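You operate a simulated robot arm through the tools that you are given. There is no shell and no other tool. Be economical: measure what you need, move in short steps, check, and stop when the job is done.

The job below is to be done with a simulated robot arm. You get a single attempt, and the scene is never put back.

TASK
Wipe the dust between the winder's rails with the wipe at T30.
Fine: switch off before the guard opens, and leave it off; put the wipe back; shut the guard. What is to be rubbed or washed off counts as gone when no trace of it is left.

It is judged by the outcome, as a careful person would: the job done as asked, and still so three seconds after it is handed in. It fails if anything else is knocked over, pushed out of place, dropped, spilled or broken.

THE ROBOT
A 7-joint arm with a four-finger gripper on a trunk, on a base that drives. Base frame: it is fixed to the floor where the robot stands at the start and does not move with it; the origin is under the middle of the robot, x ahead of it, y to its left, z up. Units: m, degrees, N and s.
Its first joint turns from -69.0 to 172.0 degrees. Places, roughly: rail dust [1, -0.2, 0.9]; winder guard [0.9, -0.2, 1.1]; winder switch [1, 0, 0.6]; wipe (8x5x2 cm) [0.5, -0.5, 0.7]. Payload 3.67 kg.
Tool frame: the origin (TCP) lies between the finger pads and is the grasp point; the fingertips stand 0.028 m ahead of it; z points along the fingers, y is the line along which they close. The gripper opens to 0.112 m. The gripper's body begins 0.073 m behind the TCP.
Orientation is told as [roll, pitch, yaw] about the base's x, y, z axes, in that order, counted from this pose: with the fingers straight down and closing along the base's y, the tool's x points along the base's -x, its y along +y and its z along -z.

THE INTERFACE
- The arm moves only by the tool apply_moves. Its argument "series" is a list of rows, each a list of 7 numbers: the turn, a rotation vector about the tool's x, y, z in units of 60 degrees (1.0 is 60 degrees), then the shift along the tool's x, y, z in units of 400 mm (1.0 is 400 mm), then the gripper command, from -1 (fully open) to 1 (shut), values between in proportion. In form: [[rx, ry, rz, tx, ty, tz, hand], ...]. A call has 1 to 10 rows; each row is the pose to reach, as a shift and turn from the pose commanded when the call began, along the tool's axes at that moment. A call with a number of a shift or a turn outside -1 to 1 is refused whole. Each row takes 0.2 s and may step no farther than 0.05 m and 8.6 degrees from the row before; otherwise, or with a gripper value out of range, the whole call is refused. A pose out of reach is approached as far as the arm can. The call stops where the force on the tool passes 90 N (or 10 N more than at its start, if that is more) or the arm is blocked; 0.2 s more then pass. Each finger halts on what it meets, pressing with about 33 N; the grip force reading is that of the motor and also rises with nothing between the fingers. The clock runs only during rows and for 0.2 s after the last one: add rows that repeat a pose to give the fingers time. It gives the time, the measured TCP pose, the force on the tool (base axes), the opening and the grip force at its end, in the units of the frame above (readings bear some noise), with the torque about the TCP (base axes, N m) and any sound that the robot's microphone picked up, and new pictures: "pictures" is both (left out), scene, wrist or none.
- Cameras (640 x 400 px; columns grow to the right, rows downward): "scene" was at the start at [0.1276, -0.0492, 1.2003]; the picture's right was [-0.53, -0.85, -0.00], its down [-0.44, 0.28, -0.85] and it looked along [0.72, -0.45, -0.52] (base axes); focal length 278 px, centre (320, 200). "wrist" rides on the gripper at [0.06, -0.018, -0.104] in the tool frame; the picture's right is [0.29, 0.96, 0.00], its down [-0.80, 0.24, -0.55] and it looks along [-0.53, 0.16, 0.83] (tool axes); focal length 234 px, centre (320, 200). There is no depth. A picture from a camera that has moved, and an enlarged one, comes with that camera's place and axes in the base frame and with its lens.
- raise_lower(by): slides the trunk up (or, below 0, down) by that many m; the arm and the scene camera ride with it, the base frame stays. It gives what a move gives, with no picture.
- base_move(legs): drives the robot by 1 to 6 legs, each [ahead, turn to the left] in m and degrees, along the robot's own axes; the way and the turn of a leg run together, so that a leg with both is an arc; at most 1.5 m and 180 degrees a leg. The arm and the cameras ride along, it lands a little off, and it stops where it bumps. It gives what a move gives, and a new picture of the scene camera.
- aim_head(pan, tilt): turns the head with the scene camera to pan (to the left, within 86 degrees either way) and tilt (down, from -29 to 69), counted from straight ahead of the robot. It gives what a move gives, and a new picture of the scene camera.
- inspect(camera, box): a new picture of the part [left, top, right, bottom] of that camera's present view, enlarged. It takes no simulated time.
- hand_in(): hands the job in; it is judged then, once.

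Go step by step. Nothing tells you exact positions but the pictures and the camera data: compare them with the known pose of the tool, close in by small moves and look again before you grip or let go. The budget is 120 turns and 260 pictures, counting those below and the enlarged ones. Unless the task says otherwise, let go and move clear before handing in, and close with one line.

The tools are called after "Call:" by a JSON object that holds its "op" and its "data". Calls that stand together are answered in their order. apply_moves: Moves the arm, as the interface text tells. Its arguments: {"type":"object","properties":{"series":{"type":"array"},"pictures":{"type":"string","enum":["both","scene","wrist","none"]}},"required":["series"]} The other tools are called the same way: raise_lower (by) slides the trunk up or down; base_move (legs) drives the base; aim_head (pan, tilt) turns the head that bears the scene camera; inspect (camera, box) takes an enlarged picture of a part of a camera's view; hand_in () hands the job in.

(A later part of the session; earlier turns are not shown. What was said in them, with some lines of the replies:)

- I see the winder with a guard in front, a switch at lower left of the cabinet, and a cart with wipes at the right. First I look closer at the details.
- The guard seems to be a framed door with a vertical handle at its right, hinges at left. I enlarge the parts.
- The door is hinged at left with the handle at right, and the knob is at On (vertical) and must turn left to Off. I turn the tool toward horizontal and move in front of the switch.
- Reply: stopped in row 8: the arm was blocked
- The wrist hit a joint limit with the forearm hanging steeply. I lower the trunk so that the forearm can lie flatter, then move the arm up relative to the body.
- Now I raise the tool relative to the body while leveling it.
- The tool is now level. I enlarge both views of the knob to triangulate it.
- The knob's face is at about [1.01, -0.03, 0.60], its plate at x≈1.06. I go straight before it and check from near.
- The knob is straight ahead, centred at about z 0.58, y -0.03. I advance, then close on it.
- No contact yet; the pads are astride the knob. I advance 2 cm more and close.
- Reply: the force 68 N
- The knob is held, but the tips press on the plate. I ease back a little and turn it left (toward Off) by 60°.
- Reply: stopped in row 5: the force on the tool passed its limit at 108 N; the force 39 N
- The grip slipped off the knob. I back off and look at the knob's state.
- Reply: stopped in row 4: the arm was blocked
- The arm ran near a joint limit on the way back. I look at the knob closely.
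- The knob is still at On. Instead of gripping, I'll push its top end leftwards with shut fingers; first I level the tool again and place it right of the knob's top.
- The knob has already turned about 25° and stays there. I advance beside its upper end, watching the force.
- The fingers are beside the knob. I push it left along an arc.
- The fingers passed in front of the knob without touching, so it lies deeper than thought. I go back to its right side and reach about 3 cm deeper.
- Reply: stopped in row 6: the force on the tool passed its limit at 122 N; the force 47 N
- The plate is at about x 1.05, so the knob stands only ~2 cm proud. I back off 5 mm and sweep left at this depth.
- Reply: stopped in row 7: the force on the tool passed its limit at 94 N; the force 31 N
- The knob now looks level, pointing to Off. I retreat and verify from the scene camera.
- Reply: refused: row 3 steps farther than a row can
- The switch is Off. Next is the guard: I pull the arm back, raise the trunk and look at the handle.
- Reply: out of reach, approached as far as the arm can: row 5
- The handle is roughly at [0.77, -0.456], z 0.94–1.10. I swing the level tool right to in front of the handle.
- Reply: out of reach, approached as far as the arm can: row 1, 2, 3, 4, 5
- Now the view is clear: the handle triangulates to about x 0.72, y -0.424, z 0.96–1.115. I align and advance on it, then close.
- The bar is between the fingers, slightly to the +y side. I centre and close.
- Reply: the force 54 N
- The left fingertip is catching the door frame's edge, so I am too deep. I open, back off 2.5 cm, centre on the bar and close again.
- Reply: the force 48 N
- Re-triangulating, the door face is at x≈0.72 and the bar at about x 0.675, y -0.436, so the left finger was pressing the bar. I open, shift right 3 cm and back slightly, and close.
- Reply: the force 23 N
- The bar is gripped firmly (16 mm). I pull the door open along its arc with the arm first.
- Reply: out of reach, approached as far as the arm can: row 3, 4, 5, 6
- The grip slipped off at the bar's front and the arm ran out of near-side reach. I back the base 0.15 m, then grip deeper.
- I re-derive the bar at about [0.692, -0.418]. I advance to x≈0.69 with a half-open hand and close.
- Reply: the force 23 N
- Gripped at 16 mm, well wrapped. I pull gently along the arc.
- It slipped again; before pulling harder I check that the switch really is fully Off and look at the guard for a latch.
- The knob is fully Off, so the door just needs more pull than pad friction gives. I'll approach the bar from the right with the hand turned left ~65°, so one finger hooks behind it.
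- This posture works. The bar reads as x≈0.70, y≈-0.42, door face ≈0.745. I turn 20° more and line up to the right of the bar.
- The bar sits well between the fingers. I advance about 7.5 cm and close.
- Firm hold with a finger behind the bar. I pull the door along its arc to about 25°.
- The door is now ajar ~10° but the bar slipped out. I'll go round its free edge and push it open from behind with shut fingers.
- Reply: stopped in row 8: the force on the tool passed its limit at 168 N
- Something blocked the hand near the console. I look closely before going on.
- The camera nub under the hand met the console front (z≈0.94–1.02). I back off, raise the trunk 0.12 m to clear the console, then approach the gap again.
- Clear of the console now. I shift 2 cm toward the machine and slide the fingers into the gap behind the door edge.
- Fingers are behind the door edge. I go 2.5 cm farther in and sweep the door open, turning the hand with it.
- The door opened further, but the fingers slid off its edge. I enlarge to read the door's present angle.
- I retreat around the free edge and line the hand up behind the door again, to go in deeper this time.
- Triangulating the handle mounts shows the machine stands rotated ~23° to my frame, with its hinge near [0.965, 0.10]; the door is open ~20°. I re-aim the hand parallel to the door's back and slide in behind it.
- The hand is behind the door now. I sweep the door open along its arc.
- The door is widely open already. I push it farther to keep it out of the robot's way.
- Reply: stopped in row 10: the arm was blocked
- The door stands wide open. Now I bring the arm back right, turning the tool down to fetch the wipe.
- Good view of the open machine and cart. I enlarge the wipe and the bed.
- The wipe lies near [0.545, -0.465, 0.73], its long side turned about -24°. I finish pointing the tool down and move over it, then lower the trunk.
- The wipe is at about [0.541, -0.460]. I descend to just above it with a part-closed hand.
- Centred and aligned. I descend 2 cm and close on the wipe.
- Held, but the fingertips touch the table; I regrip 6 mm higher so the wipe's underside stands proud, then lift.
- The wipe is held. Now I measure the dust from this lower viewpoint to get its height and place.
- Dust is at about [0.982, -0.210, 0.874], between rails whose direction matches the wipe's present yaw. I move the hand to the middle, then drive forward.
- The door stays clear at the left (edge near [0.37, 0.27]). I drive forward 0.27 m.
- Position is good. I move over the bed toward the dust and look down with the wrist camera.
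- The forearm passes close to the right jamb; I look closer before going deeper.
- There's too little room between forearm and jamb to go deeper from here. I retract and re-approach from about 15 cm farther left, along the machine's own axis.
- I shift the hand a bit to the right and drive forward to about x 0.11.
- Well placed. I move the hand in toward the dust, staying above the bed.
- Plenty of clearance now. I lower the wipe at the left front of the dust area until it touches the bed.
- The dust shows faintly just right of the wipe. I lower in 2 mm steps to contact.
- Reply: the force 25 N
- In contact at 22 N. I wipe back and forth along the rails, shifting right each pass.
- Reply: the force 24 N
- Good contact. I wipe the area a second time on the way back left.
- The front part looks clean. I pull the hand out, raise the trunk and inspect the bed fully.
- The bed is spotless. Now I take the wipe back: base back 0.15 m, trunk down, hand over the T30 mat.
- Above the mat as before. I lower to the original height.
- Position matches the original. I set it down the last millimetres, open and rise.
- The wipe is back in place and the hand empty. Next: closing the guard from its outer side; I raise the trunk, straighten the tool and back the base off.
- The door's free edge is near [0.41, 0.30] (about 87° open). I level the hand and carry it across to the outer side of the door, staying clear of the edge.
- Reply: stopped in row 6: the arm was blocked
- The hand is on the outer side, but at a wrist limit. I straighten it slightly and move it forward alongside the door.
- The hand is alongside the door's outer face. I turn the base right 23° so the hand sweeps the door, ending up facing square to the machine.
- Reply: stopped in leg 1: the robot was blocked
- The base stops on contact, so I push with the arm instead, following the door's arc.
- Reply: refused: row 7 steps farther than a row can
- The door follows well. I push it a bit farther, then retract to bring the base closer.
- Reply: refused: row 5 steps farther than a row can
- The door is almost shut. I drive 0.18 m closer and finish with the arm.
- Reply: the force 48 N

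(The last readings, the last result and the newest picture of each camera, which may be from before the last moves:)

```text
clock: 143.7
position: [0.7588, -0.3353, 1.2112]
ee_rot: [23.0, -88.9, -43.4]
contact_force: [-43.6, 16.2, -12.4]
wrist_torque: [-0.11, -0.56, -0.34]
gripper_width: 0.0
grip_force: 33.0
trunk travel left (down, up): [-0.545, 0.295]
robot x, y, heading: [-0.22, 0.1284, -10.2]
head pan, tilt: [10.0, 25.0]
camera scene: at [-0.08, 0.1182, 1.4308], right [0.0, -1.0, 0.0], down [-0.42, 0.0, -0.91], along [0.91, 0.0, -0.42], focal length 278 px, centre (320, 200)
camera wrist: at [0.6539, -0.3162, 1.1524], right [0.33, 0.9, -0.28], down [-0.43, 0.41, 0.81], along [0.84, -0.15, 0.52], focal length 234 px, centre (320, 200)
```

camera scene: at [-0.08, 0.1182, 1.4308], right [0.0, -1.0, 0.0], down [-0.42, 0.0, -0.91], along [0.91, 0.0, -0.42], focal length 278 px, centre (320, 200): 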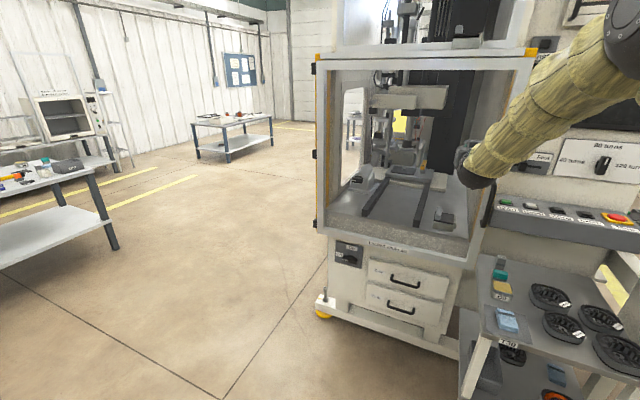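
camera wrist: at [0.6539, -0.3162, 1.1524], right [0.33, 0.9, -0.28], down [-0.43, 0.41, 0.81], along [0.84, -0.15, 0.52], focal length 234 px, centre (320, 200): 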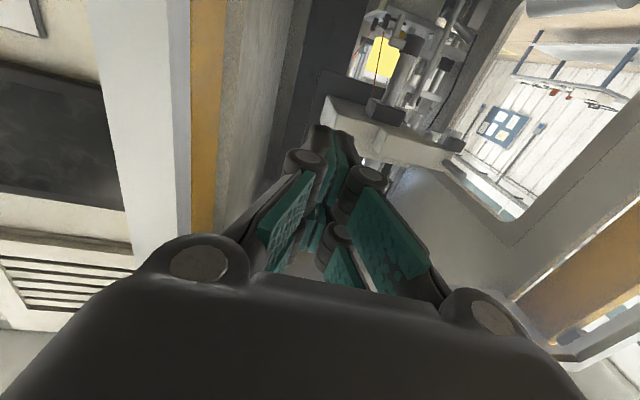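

Firm resistance: the door seems shut. I give a final small push, then withdraw and check.

Call:
{"op": "apply_moves", "data": {"series": [[0, 0, 0, 0, 0, 0.01, 1], [0, 0, 0, 0, 0, 0.015, 1], [0, 0, 0, 0, 0, -0.08, 1], [0, 0, 0, 0, 0, -0.19, 1], [0, 0, 0, 0, 0, -0.3, 1], [0, 0, 0, 0, 0, -0.41, 1], [0, 0, 0, 0, 0, -0.5, 1]], "pictures": "none"}}

Call:
{"op": "base_move", "data": {"legs": [[-0.25, 0]]}}

Call:
{"op": "aim_head", "data": {"pan": -12, "tilt": 20}}

```text
clock: 144.2
position: [0.7584, -0.335, 1.2123]
ee_rot: [20.5, -88.9, -40.8]
contact_force: [-47.9, 18.3, 2.5]
wrist_torque: [-0.4, -1.0, -0.33]
gripper_width: 0.0001
grip_force: 33.0
trunk travel left (down, up): [-0.545, 0.295]
robot x, y, heading: [-0.2198, 0.1252, -10.3]
head pan, tilt: [10.0, 25.0]
stopped in row 2: the force on the tool passed its limit at 96 N (the readings are from after the stop); the commanded pose is now the measured one
```

```text
clock: 146.0
position: [0.5174, -0.2914, 1.2068]
ee_rot: [16.9, -88.7, -37.2]
contact_force: [-0.4, 0.4, 1.4]
wrist_torque: [0.01, 0.02, 0.02]
gripper_width: 0.0
grip_force: 32.7
trunk travel left (down, up): [-0.545, 0.295]
robot x, y, heading: [-0.4688, 0.1723, -10.0]
head pan, tilt: [10.0, 25.0]
camera scene: at [-0.3254, 0.1614, 1.4308], right [0.0, -1.0, 0.0], down [-0.42, 0.0, -0.91], along [0.91, 0.0, -0.42], focal length 278 px, centre (320, 200)
```

scene: 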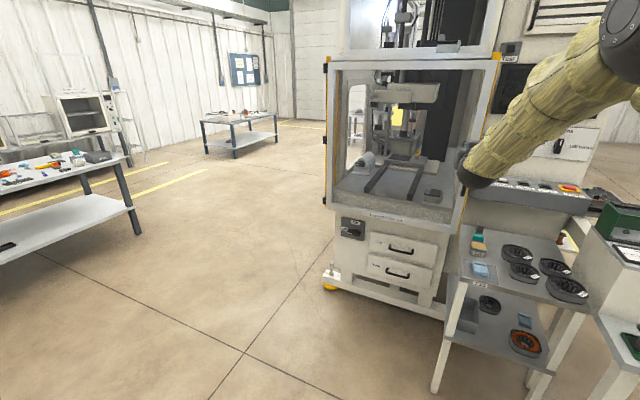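

```text
clock: 146.9
position: [0.5191, -0.2915, 1.2056]
ee_rot: [16.1, -88.7, -36.5]
contact_force: [-0.9, -0.5, 0.0]
wrist_torque: [-0.03, 0.03, 0.04]
gripper_width: 0.0001
grip_force: 33.0
trunk travel left (down, up): [-0.545, 0.295]
robot x, y, heading: [-0.4638, 0.1697, -10.0]
head pan, tilt: [-12.0, 20.0]
camera scene: at [-0.3298, 0.1263, 1.4387], right [-0.37, -0.93, 0.0], down [-0.32, 0.13, -0.94], along [0.87, -0.35, -0.34], focal length 278 px, centre (320, 200)
```

scene: 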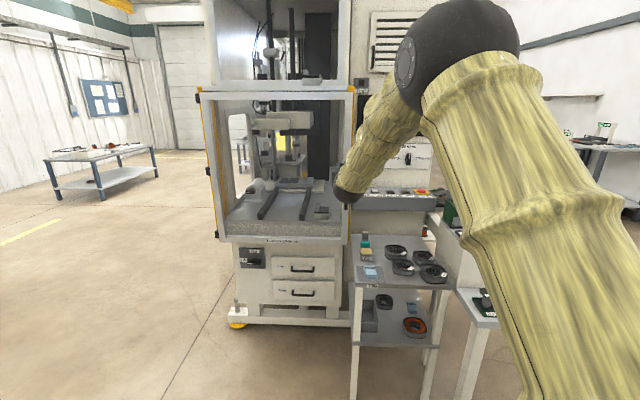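

Everything seems back in place; I check the guard's fit, switch, bed, and wipe close up.

Call:
{"op": "inspect", "data": {"camera": "scene", "box": [190, 75, 370, 255]}}

Call:
{"op": "inspect", "data": {"camera": "scene", "box": [230, 170, 390, 300]}}

Call:
{"op": "inspect", "data": {"camera": "wrist", "box": [0, 0, 640, 400]}}

```text
2.22 times, centred on (280, 165) of scene
camera zoom: at [-0.3298, 0.1263, 1.4387], right [-0.37, -0.93, 0.0], down [-0.32, 0.13, -0.94], along [0.87, -0.35, -0.34], focal length 619 px, centre (409, 278)
```

zoom: 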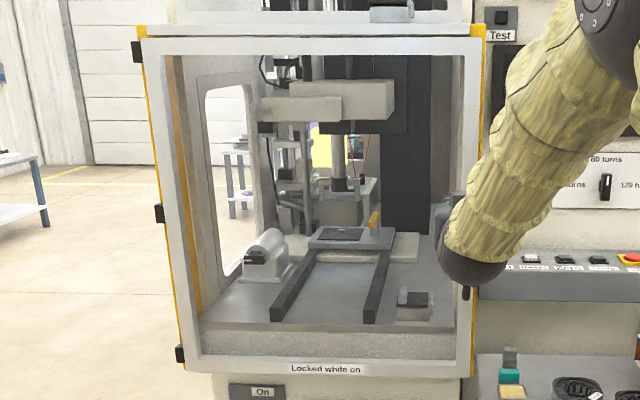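

```text
3.08 times, centred on (310, 235) of scene
camera zoom: at [-0.3298, 0.1263, 1.4387], right [-0.37, -0.93, 0.0], down [-0.32, 0.13, -0.94], along [0.87, -0.35, -0.34], focal length 857 px, centre (351, 92)
```

zoom: 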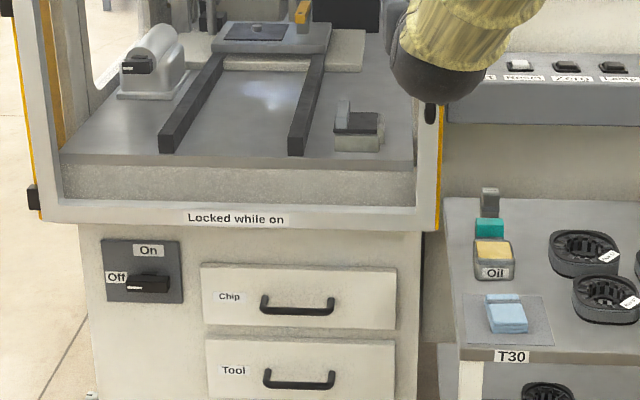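

```text
1.00 times, centred on (320, 200) of wrist (not enlarged: the box is as wide or as high as the picture)
camera zoom: at [0.4132, -0.2725, 1.1475], right [0.33, 0.9, -0.28], down [-0.42, 0.41, 0.81], along [0.85, -0.15, 0.51], focal length 234 px, centre (320, 200)
```

zoom: 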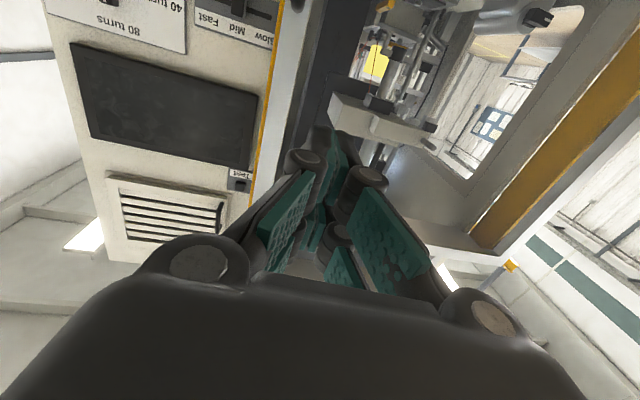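

The guard sits flush and shut, the switch is at Off, the bed between the rails shows no dust, the wipe lies on its T30 mat and the arm is clear. I hand the job in.

Call:
{"op": "hand_in", "data": {}}

```text
The job is handed in.
```

The dust between the winder's rails is wiped away with no trace visible. The switch was turned off before the guard opened and left off, the wipe is back at T30, and the guard is shut. While getting behind the guard, the hand bumped the console front once (168 N); I saw no change there afterwards.
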